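You operate a simulated robot arm through the tools that you are given. There is no shell and no other tool.

You are at the controls of a simulated robot arm. One attempt, no reset.

TASK
Run the air gripper from valve 1 and try it once.
Fine: red tube end to the black rail, orange tube end B in GRIP, A in 1 A; vent shut, air on, selector 1 to OUT and back to IN.
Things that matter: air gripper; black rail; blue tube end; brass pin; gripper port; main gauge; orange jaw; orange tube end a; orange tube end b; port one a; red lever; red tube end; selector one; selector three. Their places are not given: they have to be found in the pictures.

The check looks at the end state, three seconds after you hand in, the way a careful person would. Anything else that was tipped, shoved, dropped, spilled or broken makes it a failure.

THE ROBOT
A 6-joint arm with a two-finger gripper, fixed in place. Base frame: the origin is at the foot of the arm, x ahead of it, y to its left, z up. Lengths are in m, angles in degrees, forces in N, time in s.
Its first joint turns from -166.0 to 166.0 degrees. Payload 2.45 kg.
The TCP is the grasp point between the finger pads, 0.02 m short of the fingertips. In the tool frame z runs along the fingers and y along their closing line. The gripper opens to 0.14 m. The gripper's body begins 0.168 m behind the TCP.
Orientation is that of the tool frame in the base frame, as a unit quaternion [w, x, y, z]. With the fingers straight down and closing along the base's y, the tool's x points along the base's -x, its y along +y and its z along -z.

THE INTERFACE
- The arm moves only by the tool send_rows. Its argument "steps" is a list of rows, each a list of 7 numbers: the closure in counts, from 0 (fully open) to 255 (shut), then the shift along the base's x, y, z in units of 20 mm (1.0 is 20 mm), then the turn, a rotation vector about the base's x, y, z in units of 8 degrees (1.0 is 8 degrees). In form: [[hand, x, y, z, ax, ay, az], ...]. A call has 1 to 20 rows; each row shifts and turns the commanded pose from where the row before left it. A call with a number of a shift or a turn outside -1 to 1 is refused whole. A row lasts 0.2 s, in which the tool goes at most 0.05 m and 8.6 degrees; a call with a longer step from one row to the next is refused whole, and so is a gripper value outside its range. Where a pose cannot be reached the arm comes as near as it can. A force on the tool above 90 N (or 10 N above the force at the start of the call, whichever is more), or a blocked arm, ends the call early, and 0.2 s more pass. Each finger travels about 0.045 m/s and halts on what it meets, pressing with about 35 N; the grip force reading is that of the motor and also rises with nothing between the fingers. The clock runs only during rows and for 0.2 s after the last one: add rows that do not move to give the fingers time. It gives the time, the measured TCP pose, the force on the tool (base axes), the opening and the grip force at its end, in the units of the frame above (readings bear some noise), with the torque about the TCP (base axes, N m) and any sound that the robot's microphone picked up, and new pictures: "views" is both (left out), scene, wrist or none.
- Cameras (640 x 400 px; columns grow to the right, rows downward): "scene" is fixed at [0.4022, 0.5001, 1.6287]; the picture's right is [-0.02, -1.00, 0.00], its down [-0.79, 0.02, -0.61] and it looks along [0.61, -0.01, -0.79] (base axes); focal length 214 px, centre (320, 200). "wrist" rides on the gripper at [0.078, 0.011, -0.209] in the tool frame; the picture's right is [-0.14, 0.99, 0.00], its down [-0.92, -0.13, -0.37] and it looks along [-0.36, -0.05, 0.93] (tool axes); focal length 280 px, centre (320, 200).
- probe_pixels(camera, pixels): for up to 12 pixels [column, row] of the newest picture of that camera ("zoom" is the newest enlarged one), the place [x, y, z] in the base frame of the surface seen there, good to about 0.002 m. No time passes.
- zoom(camera, box): a new picture of the part [left, top, right, bottom] of that camera's present view, enlarged. No time passes.
- sign_off(): hands the job in; it is judged then, once.

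Unless the task says otherwise, let go and move clear before handing in.

The tools are called after "Emit:" as name(argument=value, ...) on one line, values as JSON. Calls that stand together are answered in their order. send_rows: Moves the arm, as the interface text tells. Its arguments: {"type":"object","properties":{"steps":{"type":"array"},"views":{"type":"string","enum":["both","scene","wrist","none"]}},"required":["steps"]} The other tools are called the same way: probe_pixels (camera, pixels) gives the place of the surface under pixels of a picture; zoom (camera, box) takes an enlarged picture of a part of a camera's view; sign_off () hands the job in.

At the start:

```text
time: 0.0
ee_pos: [0.3592, 0.4376, 1.3568]
tool_rot: [0.001, 0.0, 1.0, 0.0]
contact_force: [-0.1, 0.0, -0.1]
wrist_torque: [0.04, -0.02, -0.01]
grip_width: 0.1402
grasp_force: 0.0
```

scene: 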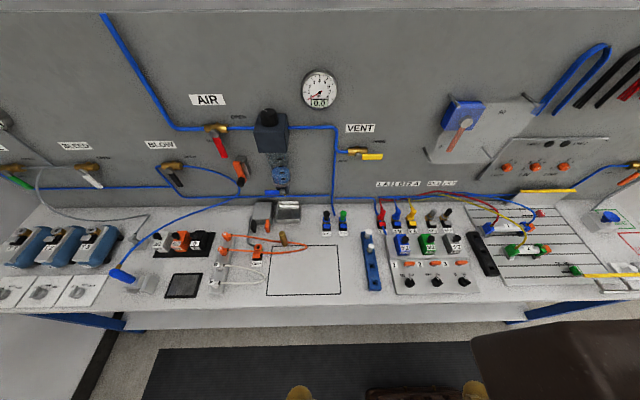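
wrist: 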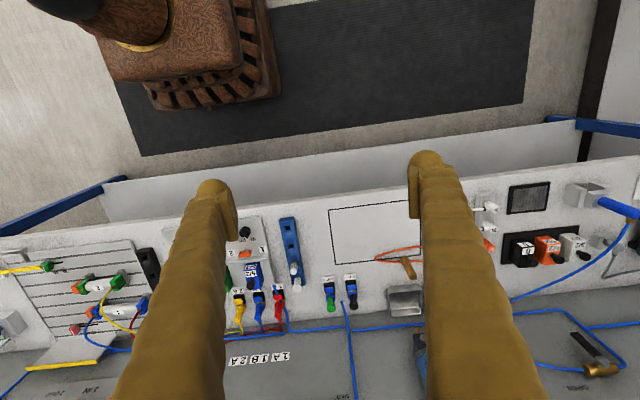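

The scene picture shows a bench with a pneumatic panel: the gauge at (319,90), vent valve at (360,154), air valve at (215,130), and valve block around (425,250). I'll zoom in on several parts before moving.

Emit:
zoom(camera="scene", box=[350, 170, 500, 300])

Emit:
zoom(camera="scene", box=[180, 190, 350, 300])

Emit:
zoom(camera="scene", box=[190, 80, 400, 210])

Emit:
zoom(camera="scene", box=[460, 180, 640, 300])

Emit:
zoom(camera="scene", box=[100, 180, 260, 310])

```text
3.08 times, centred on (425, 235) of scene
```

zoom: 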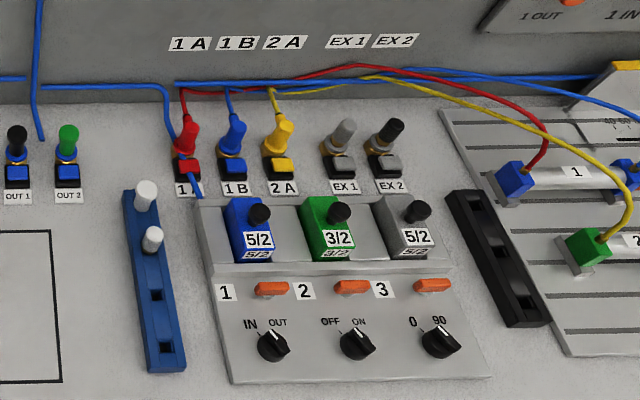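

```text
3.64 times, centred on (265, 245) of scene
```

zoom: 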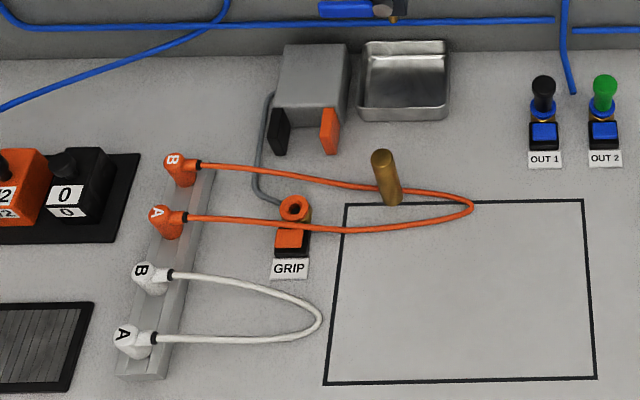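

```text
3.05 times, centred on (295, 145) of scene
```

zoom: 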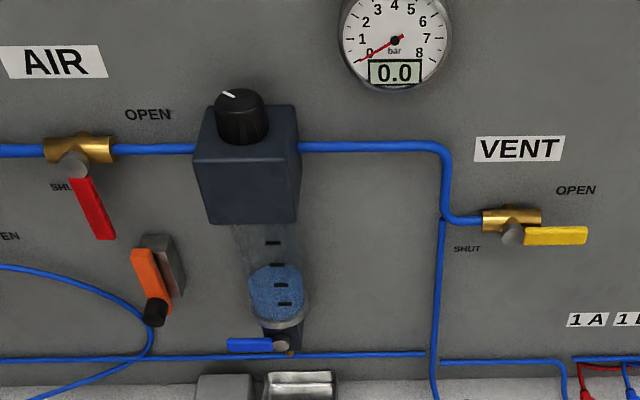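

```text
3.33 times, centred on (550, 240) of scene
```

zoom: 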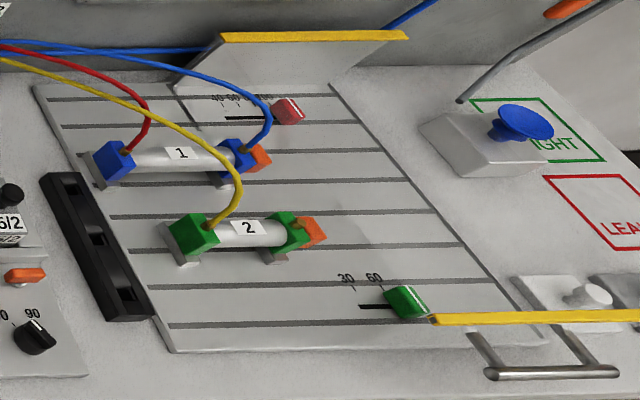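

```text
3.08 times, centred on (180, 245) of scene
```

zoom: 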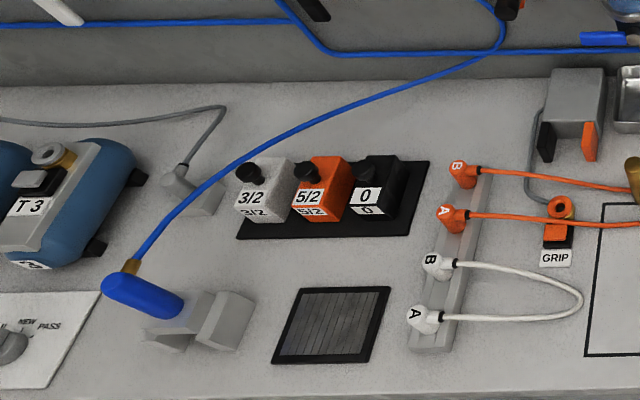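

The zooms show the tubes: red end in 1A, orange A/B parked on the grey rail with their loop round the brass pin, vent lever (yellow) level = open, air lever (red) down = shut. Next I get positions from closer zooms.

Emit:
zoom(camera="scene", box=[370, 190, 450, 240])

Emit:
probe_pixels(camera="scene", pixels=[[215, 130], [222, 148], [352, 150], [372, 157], [225, 236], [223, 251], [258, 250], [283, 238], [381, 218], [412, 281], [484, 250], [320, 150]])

```text
8.00 times, centred on (410, 215) of scene
```

zoom: 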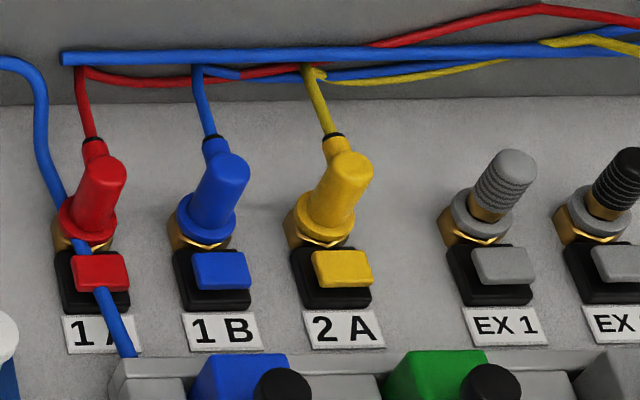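

```text
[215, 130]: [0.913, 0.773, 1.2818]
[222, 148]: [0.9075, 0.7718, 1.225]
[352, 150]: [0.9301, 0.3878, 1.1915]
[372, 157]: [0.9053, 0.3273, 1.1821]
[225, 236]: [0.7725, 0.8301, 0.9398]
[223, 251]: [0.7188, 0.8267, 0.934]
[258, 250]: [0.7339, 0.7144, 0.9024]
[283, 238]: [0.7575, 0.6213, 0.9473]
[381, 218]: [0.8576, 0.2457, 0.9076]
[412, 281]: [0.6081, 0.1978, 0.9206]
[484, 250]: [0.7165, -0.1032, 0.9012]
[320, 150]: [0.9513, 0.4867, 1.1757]
```

1A's red end is at about (0.858, 0.246, 0.908); the orange ends are around (0.72–0.77, 0.83, 0.94). I'll look closer at the rails, grip port, selectors, and levers and check the robot's base in the wrist picture.

Emit:
probe_pixels(camera="zoom", pixels=[[107, 168], [90, 220], [88, 155], [88, 240], [100, 270], [95, 300], [90, 335], [225, 165], [500, 165], [480, 230], [20, 60], [400, 150]])

Emit:
zoom(camera="wrist", box=[30, 0, 330, 130])

Emit:
probe_pixels(camera="wrist", pixels=[[150, 45], [170, 70], [200, 100], [120, 20], [70, 100], [300, 60], [250, 10], [300, 160]])

Emit:
zoom(camera="scene", box=[205, 220, 305, 300])

```text
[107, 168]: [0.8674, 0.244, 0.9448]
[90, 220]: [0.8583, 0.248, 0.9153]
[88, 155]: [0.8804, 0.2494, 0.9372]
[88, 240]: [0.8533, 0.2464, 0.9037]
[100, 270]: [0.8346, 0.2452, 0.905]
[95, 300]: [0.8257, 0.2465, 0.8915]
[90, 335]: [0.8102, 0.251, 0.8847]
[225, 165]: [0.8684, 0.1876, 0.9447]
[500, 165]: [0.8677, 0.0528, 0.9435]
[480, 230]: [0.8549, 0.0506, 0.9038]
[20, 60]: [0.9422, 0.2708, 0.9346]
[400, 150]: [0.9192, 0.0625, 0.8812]
```

```text
2.13 times, centred on (180, 65) of wrist
```

zoom: 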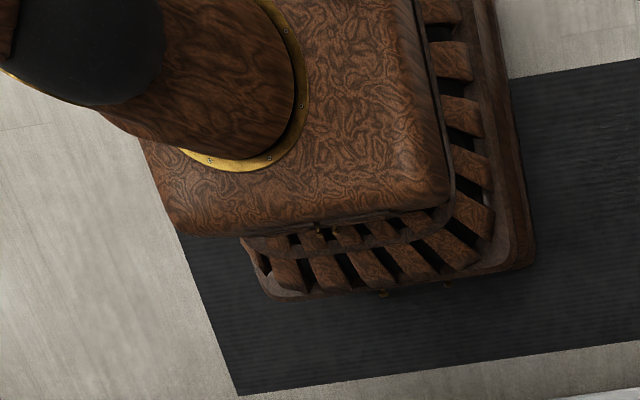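

```text
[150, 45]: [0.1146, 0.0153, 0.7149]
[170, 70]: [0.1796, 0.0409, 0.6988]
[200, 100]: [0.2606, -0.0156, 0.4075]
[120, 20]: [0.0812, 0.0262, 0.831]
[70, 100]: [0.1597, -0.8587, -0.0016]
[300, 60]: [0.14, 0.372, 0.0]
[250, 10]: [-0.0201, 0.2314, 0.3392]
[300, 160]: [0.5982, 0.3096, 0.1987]
```

```text
5.00 times, centred on (255, 260) of scene
```

zoom: 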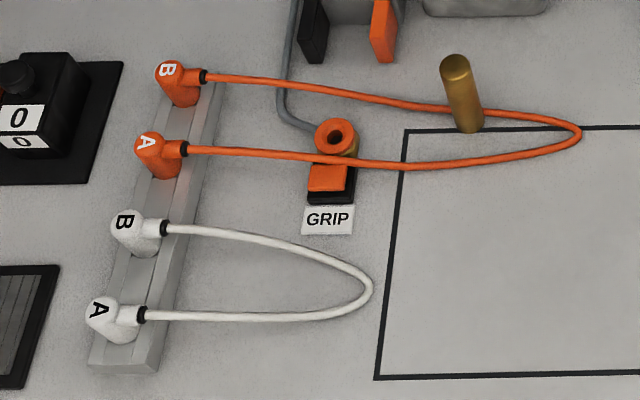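

The latest zoom shows the orange plugs as vertical elbows on the grey rail with tubes leaving toward -y, the GRIP port at (335,135), the pin at (460,90). I'll probe them.

Emit:
probe_pixels(camera="zoom", pixels=[[168, 70], [180, 95], [145, 142], [160, 168], [335, 137], [335, 122], [330, 178], [328, 222], [455, 62], [470, 125], [575, 132], [150, 195]])

Emit:
zoom(camera="scene", box=[350, 225, 510, 305])

```text
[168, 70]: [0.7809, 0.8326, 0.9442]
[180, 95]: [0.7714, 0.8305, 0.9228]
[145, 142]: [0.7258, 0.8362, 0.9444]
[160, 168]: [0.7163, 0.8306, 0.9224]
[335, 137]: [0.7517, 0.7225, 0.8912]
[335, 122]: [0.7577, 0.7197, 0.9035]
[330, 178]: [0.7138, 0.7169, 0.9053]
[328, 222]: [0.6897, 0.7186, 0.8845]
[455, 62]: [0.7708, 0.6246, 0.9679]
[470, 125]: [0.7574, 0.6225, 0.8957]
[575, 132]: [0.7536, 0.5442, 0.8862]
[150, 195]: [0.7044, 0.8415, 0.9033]
```

```text
4.00 times, centred on (430, 265) of scene
```

zoom: 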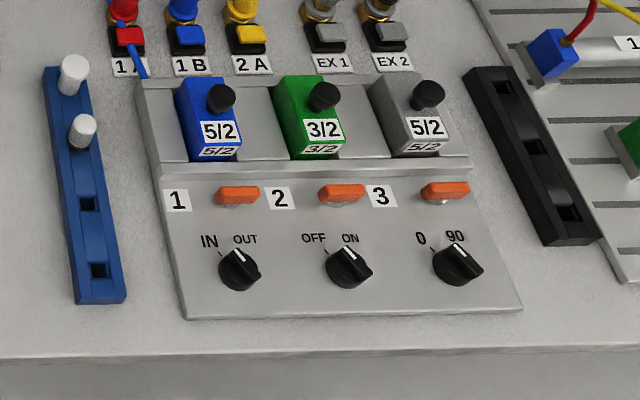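

The valve block is clear: selector 1 at (238,270), black rail with three square sockets at (535,150). Zooming in on both.

Emit:
probe_pixels(camera="zoom", pixels=[[505, 88], [536, 146], [570, 212], [490, 80], [575, 240], [238, 268], [240, 255], [236, 193], [240, 300], [220, 97], [348, 268], [88, 205]])

Emit:
zoom(camera="scene", box=[395, 265, 475, 300])

Emit:
zoom(camera="scene", box=[460, 220, 520, 285])

Emit:
zoom(camera="scene", box=[190, 115, 260, 165])

Emit:
probe_pixels(camera="zoom", pixels=[[220, 120], [160, 120], [190, 150], [260, 190], [290, 250], [310, 320], [400, 100], [330, 60]])

Emit:
zoom(camera="scene", box=[330, 130, 400, 180])

Emit:
probe_pixels(camera="zoom", pixels=[[300, 180], [180, 200], [250, 220], [320, 220], [380, 220], [440, 215], [200, 245], [420, 245]])

```text
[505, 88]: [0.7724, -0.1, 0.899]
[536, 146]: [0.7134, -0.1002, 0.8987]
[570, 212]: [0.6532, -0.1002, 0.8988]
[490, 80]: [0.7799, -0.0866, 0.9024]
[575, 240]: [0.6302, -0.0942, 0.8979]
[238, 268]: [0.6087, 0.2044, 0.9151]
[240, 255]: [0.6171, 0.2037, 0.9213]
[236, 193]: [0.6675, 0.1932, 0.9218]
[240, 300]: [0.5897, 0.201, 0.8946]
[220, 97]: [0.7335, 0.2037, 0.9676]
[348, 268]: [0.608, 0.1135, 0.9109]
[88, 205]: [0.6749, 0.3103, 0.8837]
```

```text
8.00 times, centred on (435, 282) of scene
```

zoom: 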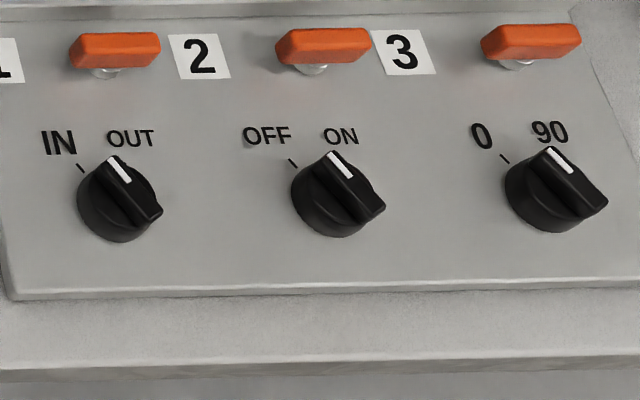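

```text
6.15 times, centred on (490, 252) of scene
```

zoom: 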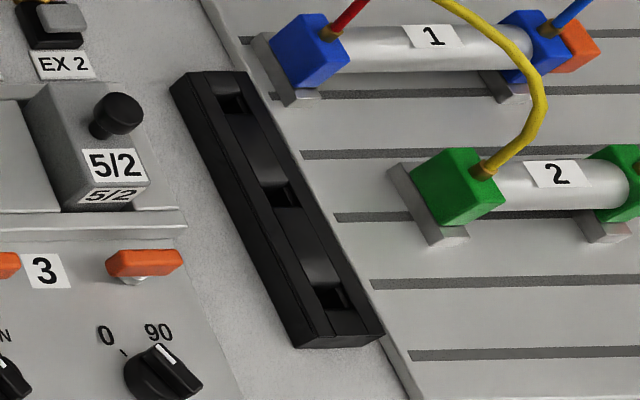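

```text
8.00 times, centred on (225, 140) of scene
```

zoom: 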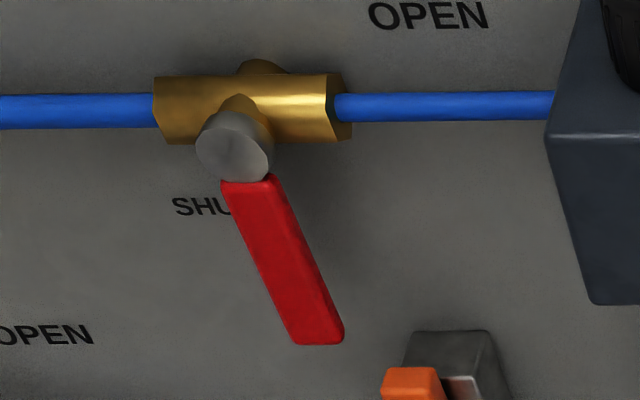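

```text
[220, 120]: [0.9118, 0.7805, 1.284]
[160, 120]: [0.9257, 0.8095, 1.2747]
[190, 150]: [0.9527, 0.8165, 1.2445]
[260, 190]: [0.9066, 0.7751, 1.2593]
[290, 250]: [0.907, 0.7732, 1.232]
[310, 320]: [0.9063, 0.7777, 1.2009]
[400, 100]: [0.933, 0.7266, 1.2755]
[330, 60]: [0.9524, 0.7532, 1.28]
```

```text
8.00 times, centred on (365, 155) of scene
```

zoom: 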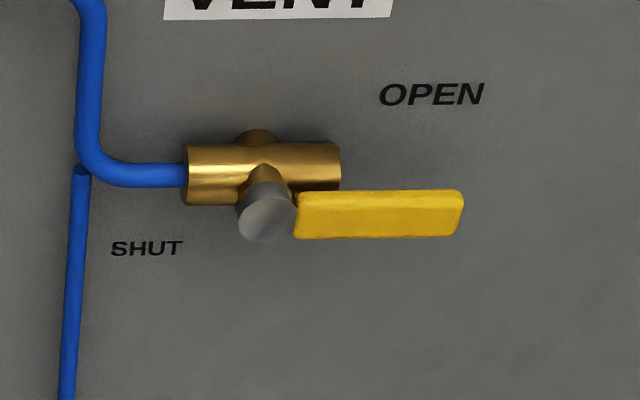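

```text
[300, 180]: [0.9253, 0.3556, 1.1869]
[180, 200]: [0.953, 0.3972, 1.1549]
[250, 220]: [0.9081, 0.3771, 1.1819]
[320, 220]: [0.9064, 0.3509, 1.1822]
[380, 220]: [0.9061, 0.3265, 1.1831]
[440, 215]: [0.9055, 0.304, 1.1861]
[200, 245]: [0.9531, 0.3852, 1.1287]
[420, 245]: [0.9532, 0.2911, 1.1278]
```

Panel face is at x≈0.953; levers' front at x≈0.906. I need the selector's actual state, so I'll probe ticks and pointers in an enlarged view.

Emit:
zoom(camera="scene", box=[397, 275, 429, 295])

Emit:
zoom(camera="wrist", box=[220, 210, 310, 270])

```text
16.00 times, centred on (413, 285) of scene
```

zoom: 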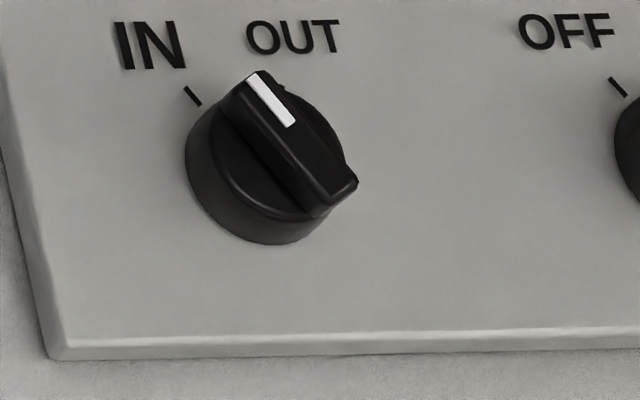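

```text
6.67 times, centred on (265, 240) of wrist
```

zoom: 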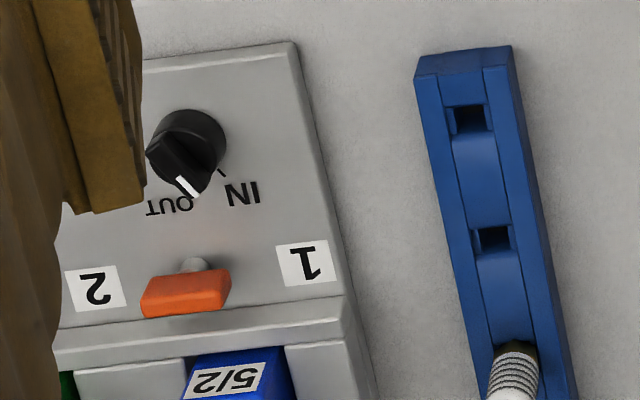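

In the wrist view the knob pointer at (188,185) and IN tick at (222,172) are visible; I'll probe these for the actual angle.

Emit:
probe_pixels(camera="zoom", pixels=[[180, 180], [193, 192], [200, 185], [165, 140], [200, 120], [222, 172], [245, 193], [175, 207], [160, 160], [290, 60], [300, 320], [200, 290]])

Emit:
zoom(camera="scene", box=[397, 275, 429, 295])

Emit:
probe_pixels(camera="zoom", pixels=[[255, 85], [288, 122], [193, 96], [262, 72], [345, 190], [310, 185], [150, 45], [290, 38], [230, 180], [270, 225], [460, 300], [340, 130]])

```text
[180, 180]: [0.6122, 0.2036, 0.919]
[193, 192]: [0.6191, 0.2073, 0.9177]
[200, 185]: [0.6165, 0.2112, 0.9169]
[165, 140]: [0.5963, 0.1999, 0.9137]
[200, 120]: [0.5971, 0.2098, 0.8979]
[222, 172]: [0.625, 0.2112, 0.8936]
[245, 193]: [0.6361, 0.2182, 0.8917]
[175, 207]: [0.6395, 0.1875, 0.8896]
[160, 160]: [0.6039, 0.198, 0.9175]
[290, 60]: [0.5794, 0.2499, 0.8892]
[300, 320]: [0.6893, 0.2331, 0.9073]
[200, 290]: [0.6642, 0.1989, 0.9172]
```

```text
16.00 times, centred on (413, 285) of scene
```

zoom: 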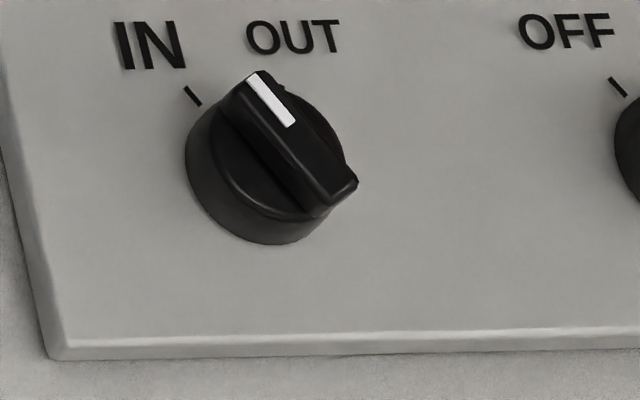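

```text
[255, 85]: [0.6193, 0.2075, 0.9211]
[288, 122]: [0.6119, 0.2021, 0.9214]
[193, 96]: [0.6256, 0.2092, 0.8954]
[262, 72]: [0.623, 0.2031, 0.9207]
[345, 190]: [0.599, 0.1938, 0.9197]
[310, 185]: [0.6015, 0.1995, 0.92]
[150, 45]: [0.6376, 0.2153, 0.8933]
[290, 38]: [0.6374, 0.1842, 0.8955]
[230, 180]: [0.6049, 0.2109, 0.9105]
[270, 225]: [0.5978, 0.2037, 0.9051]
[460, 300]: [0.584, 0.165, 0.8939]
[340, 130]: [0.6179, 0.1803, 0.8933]
```

From the probes, selector 1's mark (0.6119,0.2021)→(0.6193,0.2075) lines up with the IN tick, so it is at IN now; centre ≈(0.608,0.200). I'll go toward the red plug with the tool leaned 20° (body toward the robot) and part-closed, stopping high for a look.

Emit:
send_rows(steps=[[173, 0.947, -0.382, -0.574, 0, -0.139, 0], [173, 0.947, -0.382, -0.574, 0, -0.139, 0], [173, 0.947, -0.382, -0.574, 0, -0.139, 0], [173, 0.947, -0.382, -0.574, 0, -0.139, 0], [173, 0.947, -0.382, -0.574, 0, -0.139, 0], [173, 0.947, -0.382, -0.574, 0, -0.139, 0], [173, 0.947, -0.382, -0.574, 0, -0.139, 0], [173, 0.947, -0.382, -0.574, 0, -0.139, 0], [173, 0.947, -0.382, -0.574, 0, -0.139, 0], [173, 0.947, -0.382, -0.574, 0, -0.139, 0], [173, 0.947, -0.382, -0.574, 0, -0.139, 0], [173, 0.947, -0.382, -0.574, 0, -0.139, 0], [173, 0.947, -0.382, -0.574, 0, -0.139, 0], [173, 0.947, -0.382, -0.574, 0, -0.139, 0], [173, 0.947, -0.382, -0.574, 0, -0.139, 0], [173, 0.947, -0.382, -0.574, 0, -0.139, 0], [173, 0.947, -0.382, -0.574, 0, -0.139, 0], [173, 0.947, -0.382, -0.574, 0, -0.139, 0]])

```text
time: 3.8
ee_pos: [0.7005, 0.3, 1.1496]
tool_rot: [0.174, 0.0, 0.985, -0.001]
contact_force: [0.3, -0.9, 0.2]
wrist_torque: [0.04, 0.02, 0.01]
grip_width: 0.045
grasp_force: 0.1
```

scene: 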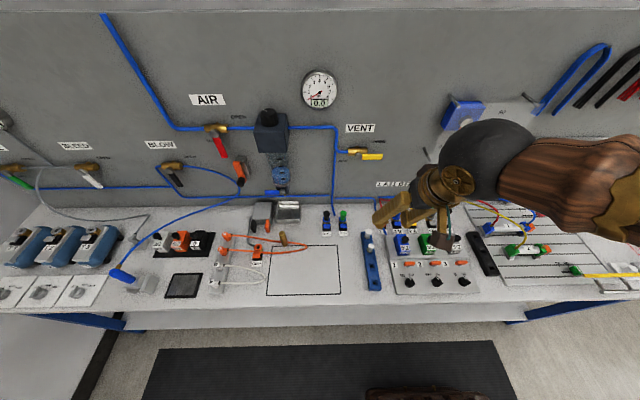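
wrist: 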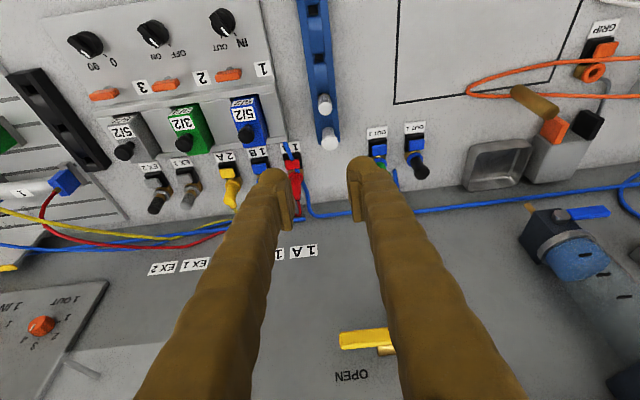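

The arm tracks well (20° lean, TCP at 0.7005, 0.300, 1.1496). In the wrist view the red plug is at (294,170), partly behind a finger; I'll zoom on it and the blue tube beside it.

Emit:
zoom(camera="wrist", box=[240, 120, 350, 230])

Emit:
zoom(camera="wrist", box=[480, 20, 640, 140])

```text
3.64 times, centred on (295, 175) of wrist
```

zoom: 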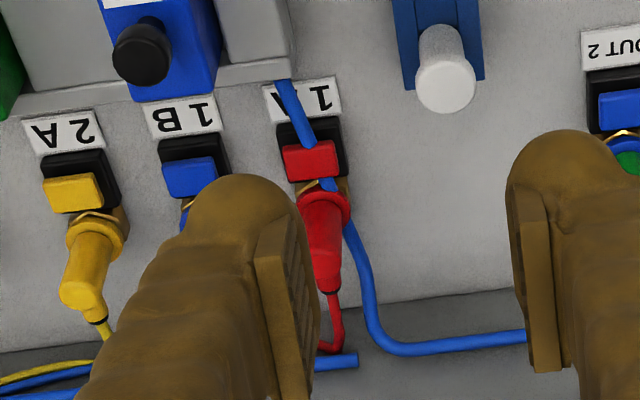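

```text
3.33 times, centred on (560, 80) of wrist
```

zoom: 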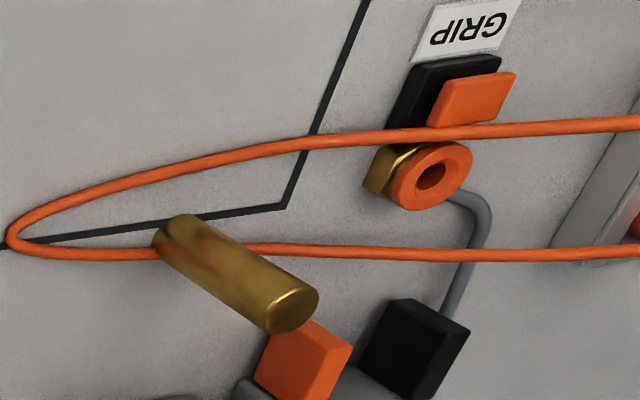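

The blue supply tube runs close by the red plug on its +y side (zoom pixels (350,235),(325,183)). I'll probe both for clearance.

Emit:
zoom(camera="wrist", box=[265, 140, 325, 210])

```text
5.71 times, centred on (295, 175) of wrist
```

zoom: 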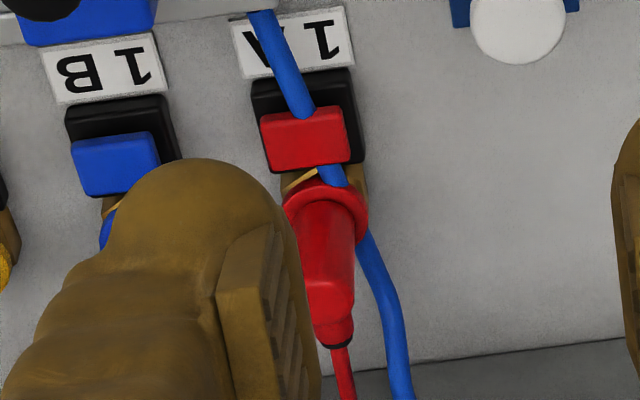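

Emit:
probe_pixels(camera="zoom", pixels=[[285, 60], [305, 105], [335, 178], [370, 250], [395, 330], [325, 220], [335, 290], [350, 240], [330, 330], [300, 210], [362, 205], [345, 370]])

```text
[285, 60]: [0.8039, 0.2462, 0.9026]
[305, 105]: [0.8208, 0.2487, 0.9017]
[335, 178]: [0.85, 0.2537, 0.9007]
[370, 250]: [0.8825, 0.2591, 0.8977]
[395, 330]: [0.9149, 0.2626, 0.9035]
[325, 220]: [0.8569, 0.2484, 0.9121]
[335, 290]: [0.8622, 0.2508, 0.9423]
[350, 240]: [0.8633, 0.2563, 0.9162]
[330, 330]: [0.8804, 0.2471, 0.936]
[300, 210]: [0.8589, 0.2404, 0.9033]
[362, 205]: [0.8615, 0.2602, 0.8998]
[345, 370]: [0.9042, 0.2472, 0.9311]
```

The blue tube lies at z≈0.90 so fingertips kept above 0.91 clear it; the red body is centred near (0.866, 0.248), z 0.91–0.945. I'll narrow the fingers to 36 mm and come down to just above the plug.

Emit:
send_rows(steps=[[189, 0.919, -0.289, -0.664, 0, 0, 0], [189, 0.919, -0.289, -0.664, 0, 0, 0], [189, 0.919, -0.289, -0.664, 0, 0, 0], [189, 0.919, -0.289, -0.664, 0, 0, 0], [189, 0.919, -0.289, -0.664, 0, 0, 0], [189, 0.919, -0.289, -0.664, 0, 0, 0], [189, 0.919, -0.289, -0.664, 0, 0, 0], [189, 0.919, -0.289, -0.664, 0, 0, 0], [189, 0.919, -0.289, -0.664, 0, 0, 0], [189, 0, 0, -0.75, 0, 0, 0], [189, 0, 0, -0.75, 0, 0, 0], [189, 0, 0, -0.75, 0, 0, 0]])

```text
time: 6.4
ee_pos: [0.8651, 0.2459, 0.9851]
tool_rot: [0.175, 0.0, 0.985, 0.001]
contact_force: [0.0, -0.5, 0.1]
wrist_torque: [-0.04, 0.01, -0.03]
grip_width: 0.0364
grasp_force: 0.0
```

scene: 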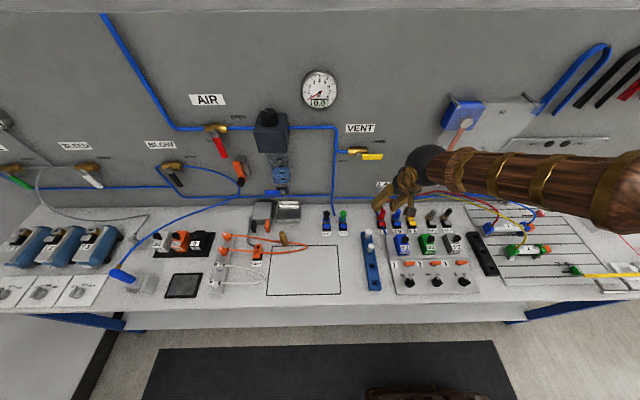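
wrist: 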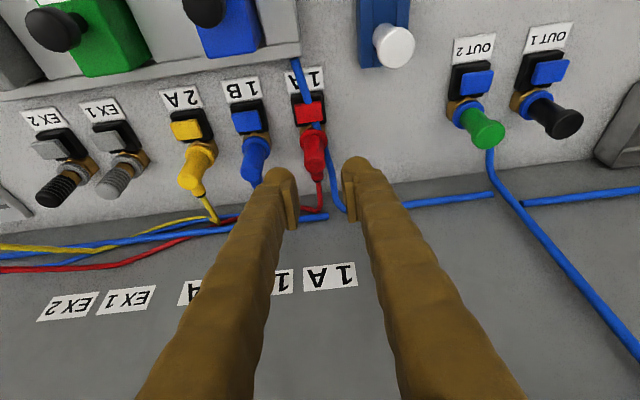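

Red plug is at wrist (313,150), nearly between the pads. Zoom and probe its top to fine-tune.

Emit:
zoom(camera="wrist", box=[270, 90, 370, 220])

Emit:
probe_pixels(camera="wrist", pixels=[[312, 140], [313, 150], [315, 160], [305, 150], [322, 148], [318, 178], [309, 168], [321, 168], [313, 130], [253, 150], [248, 175], [345, 205]])

```text
3.08 times, centred on (320, 155) of wrist
```

zoom: 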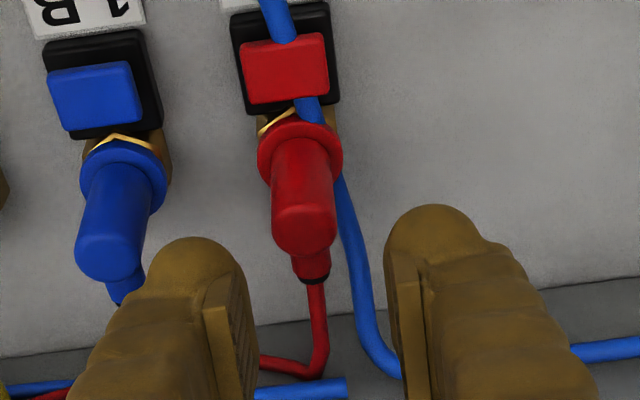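

```text
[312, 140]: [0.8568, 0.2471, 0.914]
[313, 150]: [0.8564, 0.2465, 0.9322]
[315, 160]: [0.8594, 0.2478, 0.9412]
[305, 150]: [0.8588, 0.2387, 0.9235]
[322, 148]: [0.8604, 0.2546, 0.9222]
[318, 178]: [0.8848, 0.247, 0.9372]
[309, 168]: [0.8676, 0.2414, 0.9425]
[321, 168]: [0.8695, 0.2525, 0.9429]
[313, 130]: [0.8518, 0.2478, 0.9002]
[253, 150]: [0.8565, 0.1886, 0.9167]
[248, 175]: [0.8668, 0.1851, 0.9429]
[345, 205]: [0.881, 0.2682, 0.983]
```

Body centre is about (0.8655, 0.2467), top z≈0.943, and the TCP is right over it. Lower 47 mm and close.

Emit:
send_rows(steps=[[189, 0, 0.03, -0.47, 0, 0, 0], [189, 0, 0, -0.47, 0, 0, 0], [189, 0, 0, -0.47, 0, 0, 0], [189, 0, 0, -0.47, 0, 0, 0], [189, 0, 0, -0.47, 0, 0, 0], [189, 0, 0, 0, 0, 0, 0], [255, 0, 0, 0, 0, 0, 0], [255, 0, 0, 0, 0, 0, 0], [255, 0, 0, 0, 0, 0, 0], [255, 0, 0, 0, 0, 0, 0]])

```text
time: 8.6
ee_pos: [0.866, 0.2485, 0.9387]
tool_rot: [0.174, -0.001, 0.985, 0.0]
contact_force: [1.5, -3.2, -0.5]
wrist_torque: [-0.14, -0.08, 0.03]
grip_width: 0.0174
grasp_force: 34.6
```

scene: 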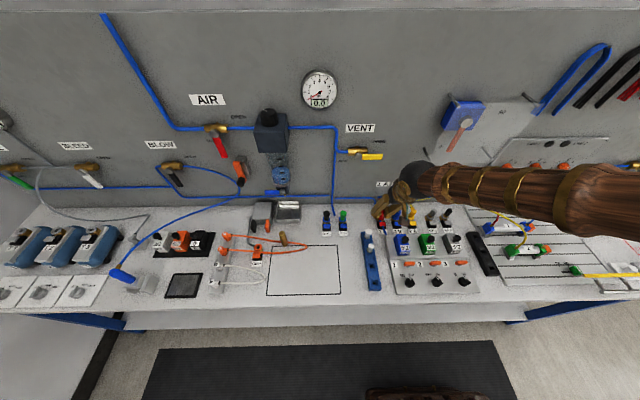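
wrist: 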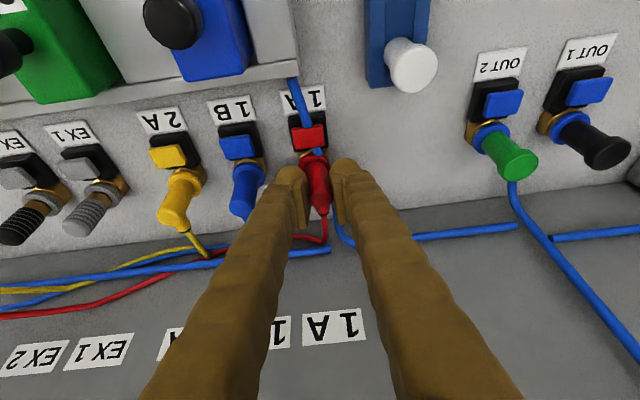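

The red plug is gripped (17.4 mm, 34.6 N). I'll pull straight up gently and watch the force.

Emit:
send_rows(steps=[[255, 0, 0, 0.15, 0, 0, 0], [255, 0, 0, 0.15, 0, 0, 0], [255, 0, 0, 0.15, 0, 0, 0], [255, 0, 0, 0.15, 0, 0, 0]], views="wrist")

```text
time: 9.6
ee_pos: [0.8645, 0.2485, 0.9497]
tool_rot: [0.173, -0.001, 0.985, 0.0]
contact_force: [-1.3, -3.9, -27.6]
wrist_torque: [-0.12, 0.07, 0.04]
grip_width: 0.0172
grasp_force: 35.6
```

wrist: 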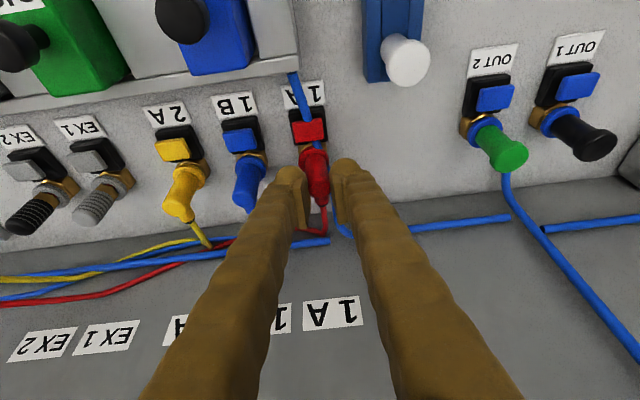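

There is a 27.6 N downward pull at z 0.950. I'll zoom to see whether the plug rose or the pads slid.

Emit:
zoom(camera="wrist", box=[270, 90, 370, 240])

Emit:
zoom(camera="scene", box=[360, 190, 440, 240])

```text
2.67 times, centred on (320, 165) of wrist
```

zoom: 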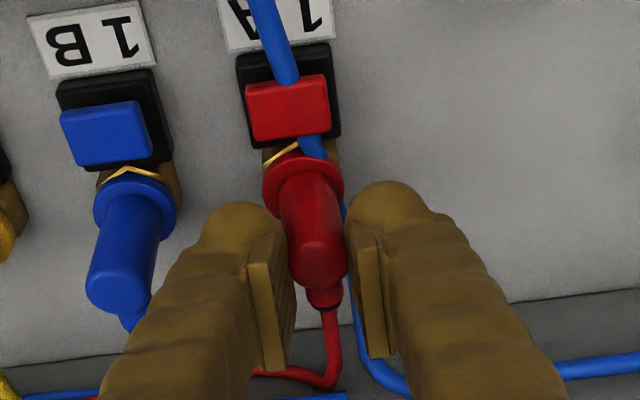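

```text
8.00 times, centred on (400, 215) of scene
```

zoom: 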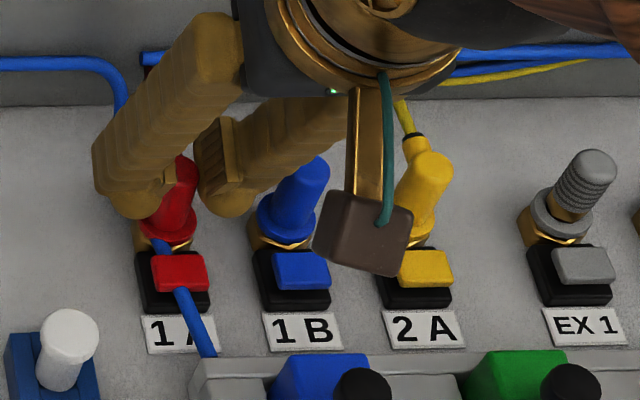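

The plug stayed put and the pads slid, so the port holds it; the raised coloured tab at each port (1A's at (178,272) in the zoom) looks like a release button. I'll let go, rise, straighten the tool, close the fingers and get ready above that tab.

Emit:
send_rows(steps=[[189, 0, 0, 0, 0, 0, 0], [189, 0, 0, 0, 0, 0, 0], [189, 0, 0, 1, 0, 0, 0], [189, 0, 0, 1, 0, 0, 0], [189, 0, 0, 1, 0, 0, 0], [255, -0.6, -0.04, 0, 0, 0.835, 0], [255, -0.6, -0.04, 0, 0, 0.835, 0], [255, -0.625, -0.04, 0, 0, 0.835, 0], [255, 0, 0, -0.9, 0, 0, 0], [255, 0, 0, -0.9, 0, 0, 0], [255, 0, 0, -0.9, 0, 0, 0], [255, 0, 0, -0.9, 0, 0, 0]])

```text
time: 12.2
ee_pos: [0.8285, 0.2452, 0.9377]
tool_rot: [0.0, 0.0, 1.0, 0.0]
contact_force: [0.5, -0.1, 0.6]
wrist_torque: [-0.03, -0.04, 0.02]
grip_width: 0.0
grasp_force: 29.3
```

scene: 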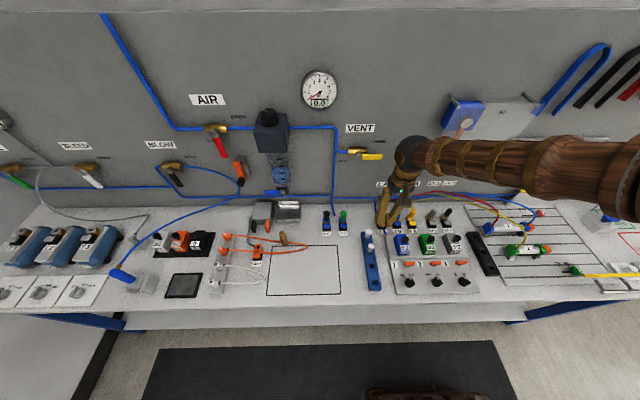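
wrist: 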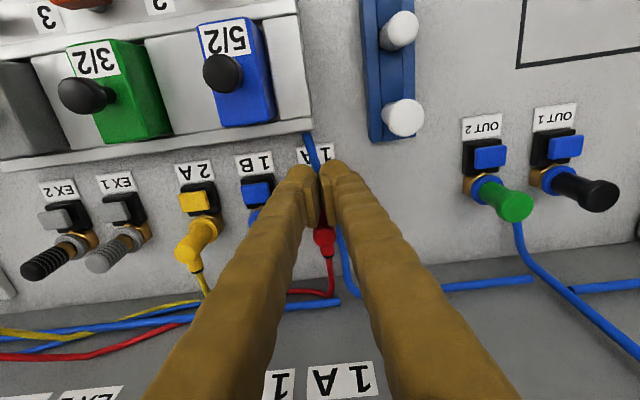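

Fingers are closed above the tab (tip ≈0.918, tab top ≈0.905). Lower in small steps to press it.

Emit:
send_rows(steps=[[255, 0, 0, -0.2, 0, 0, 0], [255, 0, 0, -0.2, 0, 0, 0], [255, 0, 0, -0.2, 0, 0, 0], [255, 0, 0, -0.1, 0, 0, 0], [255, 0, 0, -0.05, 0, 0, 0]], views="wrist")

```text
time: 13.4
ee_pos: [0.8286, 0.2455, 0.9223]
tool_rot: [0.001, -0.001, 1.0, 0.0]
contact_force: [-0.5, -0.4, -0.1]
wrist_torque: [-0.02, 0.01, -0.03]
grip_width: 0.0001
grasp_force: 29.3
```

wrist: 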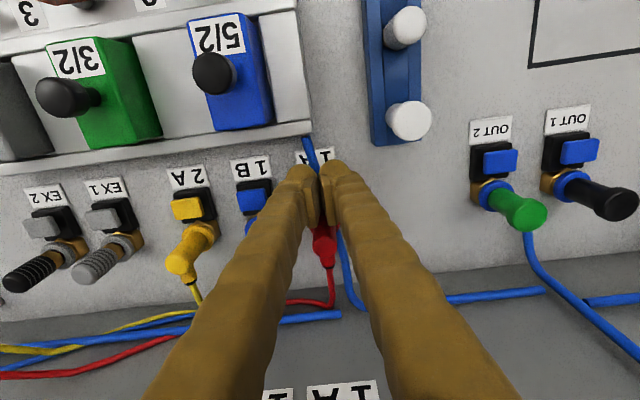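

No contact yet at tip ≈0.902. Continue down gently.

Emit:
send_rows(steps=[[255, 0, 0, -0.1, 0, 0, 0], [255, 0, 0, -0.1, 0, 0, 0], [255, 0, 0, 0, 0, 0, 0]], views="scene")

```text
time: 14.2
ee_pos: [0.8296, 0.2456, 0.9187]
tool_rot: [0.0, 0.0, 1.0, -0.001]
contact_force: [-0.2, 1.8, 3.1]
wrist_torque: [0.03, 0.0, 0.02]
grip_width: 0.0059
grasp_force: 29.0
heard: click
```

scene: 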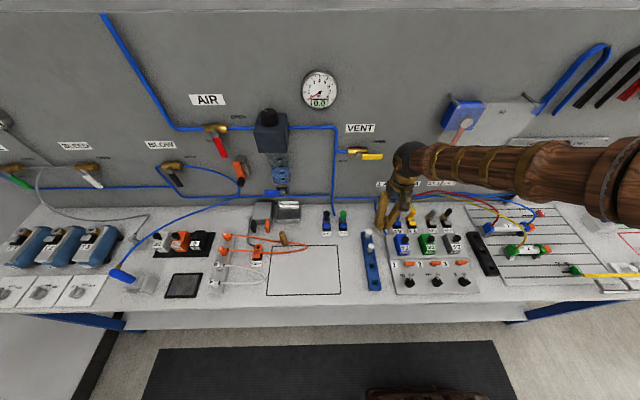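

A click was heard with ~3 N; the tab responded. I'll rise and look at 1A.

Emit:
send_rows(steps=[[255, 0, 0, 0.5, 0, 0, 0], [255, 0, 0, 1, 0, 0, 0], [255, -0.5, 0, 1, 0, 0, 0], [255, -0.5, 0, 1, 0, 0, 0]])

Emit:
zoom(camera="wrist", box=[240, 120, 380, 280])

Emit:
zoom(camera="scene", box=[360, 190, 440, 240])

```text
time: 15.2
ee_pos: [0.809, 0.2462, 0.9894]
tool_rot: [0.0, 0.001, 1.0, 0.001]
contact_force: [0.5, 0.2, 0.7]
wrist_torque: [0.01, 0.0, -0.02]
grip_width: 0.0
grasp_force: 29.4
```

scene: 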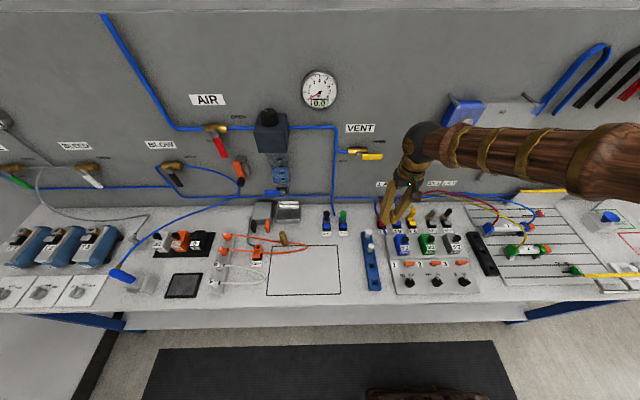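
wrist: 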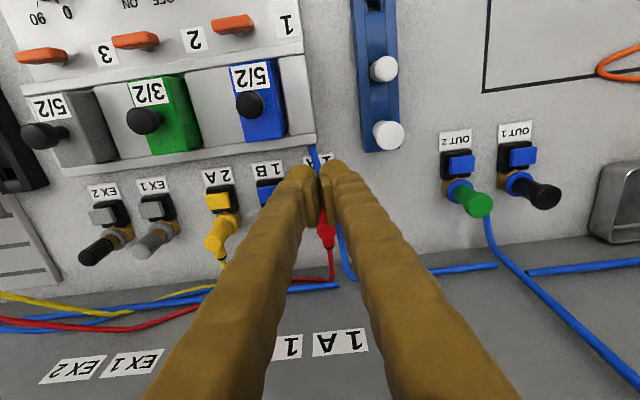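

```text
2.50 times, centred on (310, 200) of wrist
```

zoom: 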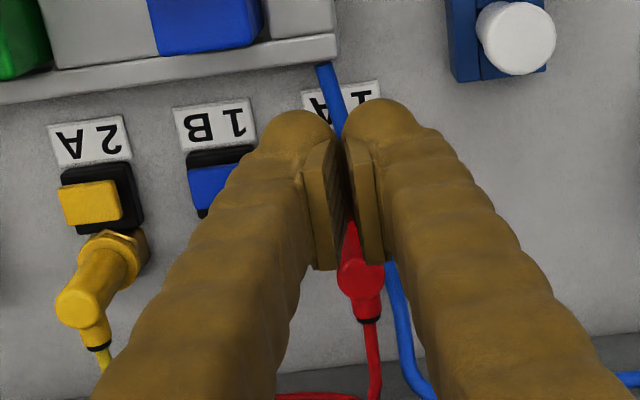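

```text
8.00 times, centred on (400, 215) of scene
```

zoom: 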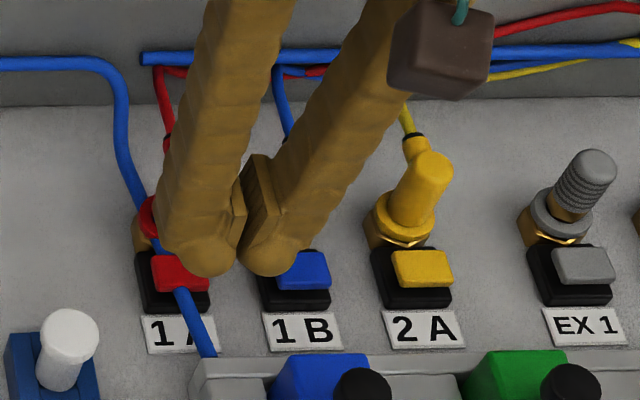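

The tab clicked once. I'll now regrip the red plug (same pose as before) and pull up in the same call, in case the release is brief.

Emit:
send_rows(steps=[[189, 0.94, 0.02, 0.2, 0, -0.835, 0], [189, 0.94, 0.02, 0.2, 0, -0.835, 0], [189, 0.945, 0.0, 0.2, 0, -0.835, 0], [189, 0, 0, -0.8, 0, 0, 0], [189, 0, 0, -0.8, 0, 0, 0], [189, 0, 0, -0.8, 0, 0, 0], [189, 0, 0, -0.77, 0, 0, 0], [255, 0, 0, 0, 0, 0, 0], [255, 0, 0, 0, 0, 0, 0], [255, 0, 0, 0, 0, 0, 0], [255, 0, 0, 0.15, 0, 0, 0], [255, 0, 0, 0.15, 0, 0, 0], [255, 0, 0, 0.15, 0, 0, 0], [255, 0, 0, 0.15, 0, 0, 0], [255, 0, 0, 0.15, 0, 0, 0]])

Emit:
zoom(camera="wrist", box=[270, 90, 370, 240])

```text
time: 18.4
ee_pos: [0.8652, 0.2468, 0.9523]
tool_rot: [0.174, 0.0, 0.985, -0.001]
contact_force: [0.6, 0.2, -0.6]
wrist_torque: [0.01, 0.01, -0.02]
grip_width: 0.0167
grasp_force: 35.0
```

scene: 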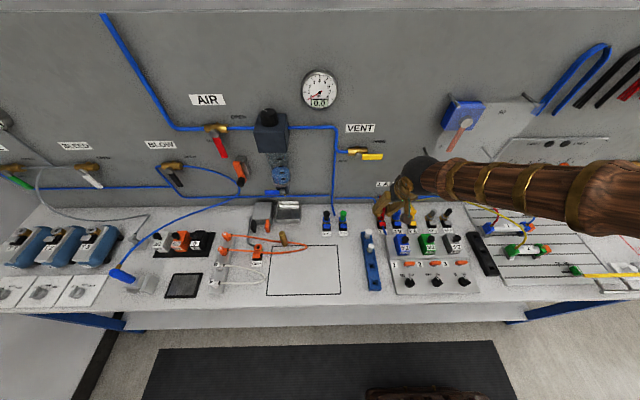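
wrist: 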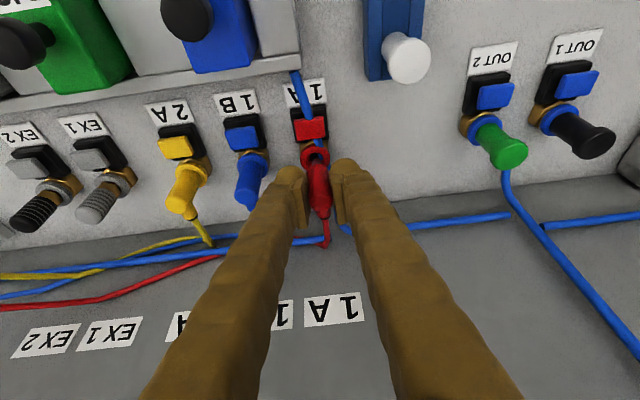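

```text
2.67 times, centred on (320, 165) of wrist
```

zoom: 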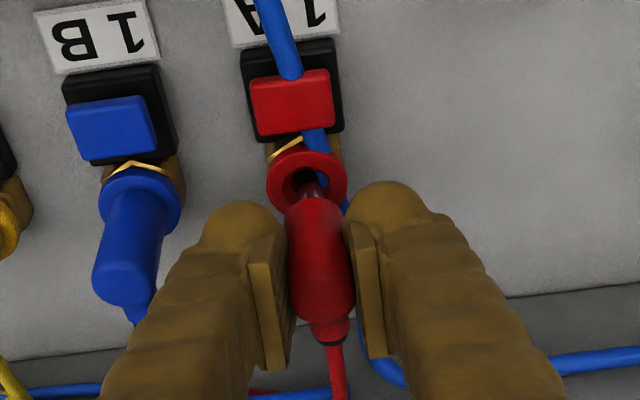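

The red plug is out — its stem is visible above the 1A collar hole (305,185). Next I lift clear and carry it toward the black rail; first probing the rail and cylinder clearances.

Emit:
zoom(camera="scene", box=[455, 205, 545, 285])

Emit:
probe_pixels(camera="scene", pixels=[[489, 225], [496, 228], [500, 235], [505, 253], [515, 248], [425, 247], [452, 225]])

```text
5.00 times, centred on (500, 245) of scene
```

zoom: 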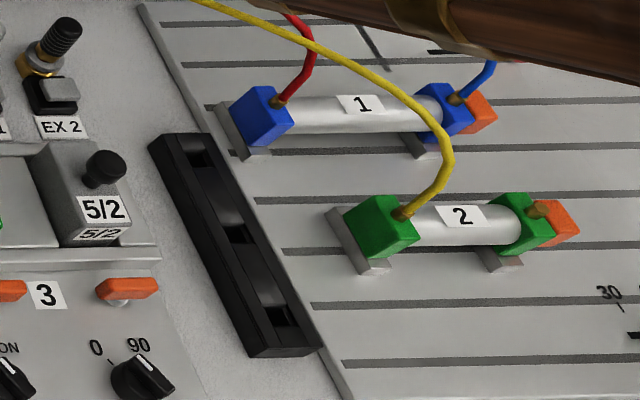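

```text
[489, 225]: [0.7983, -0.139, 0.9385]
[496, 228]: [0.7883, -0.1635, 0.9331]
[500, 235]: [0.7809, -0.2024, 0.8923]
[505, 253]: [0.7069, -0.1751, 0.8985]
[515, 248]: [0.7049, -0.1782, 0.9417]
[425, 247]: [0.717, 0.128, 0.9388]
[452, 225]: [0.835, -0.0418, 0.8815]
```

Cylinder blocks near the rail start at y≈-0.135 to -0.175, so the middle socket (x≈0.713, y≈-0.10) has finger room. Lifting to z≈1.07 and crossing to above it.

Emit:
send_rows(steps=[[255, 0, 0, 0.98, 0, 0, 0], [255, 0, 0, 0.98, 0, 0, 0], [255, 0, 0, 0.98, 0, 0, 0], [255, 0, 0, 0.98, 0, 0, 0], [255, 0, 0, 0.98, 0, 0, 0], [255, 0, 0, 0.98, 0, 0, 0], [255, -0.6, -0.9, 0, 0, 0, 0], [255, -0.6, -0.9, 0, 0, 0, 0], [255, -0.6, -0.9, 0, 0, 0, 0], [255, -0.6, -0.9, 0, 0, 0, 0], [255, -0.6, -0.9, 0, 0, 0, 0], [255, -0.6, -0.9, 0, 0, 0, 0], [255, -0.6, -0.9, 0, 0, 0, 0], [255, -0.6, -0.9, 0, 0, 0, 0], [255, -0.6, -0.9, 0, 0, 0, 0], [255, -0.6, -0.9, 0, 0, 0, 0]])

```text
time: 21.8
ee_pos: [0.7444, 0.0665, 1.0705]
tool_rot: [0.174, 0.001, 0.985, 0.0]
contact_force: [-0.2, 0.3, -0.3]
wrist_torque: [-0.03, 0.0, 0.01]
grip_width: 0.0167
grasp_force: 35.2
```

scene: 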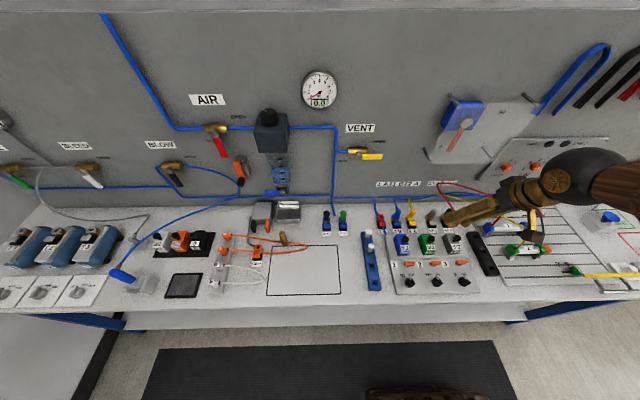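
wrist: 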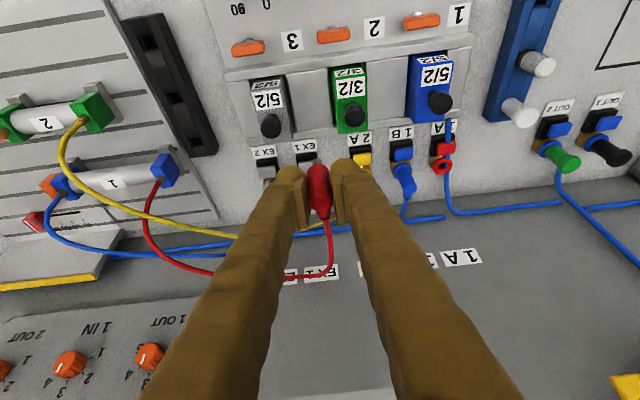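

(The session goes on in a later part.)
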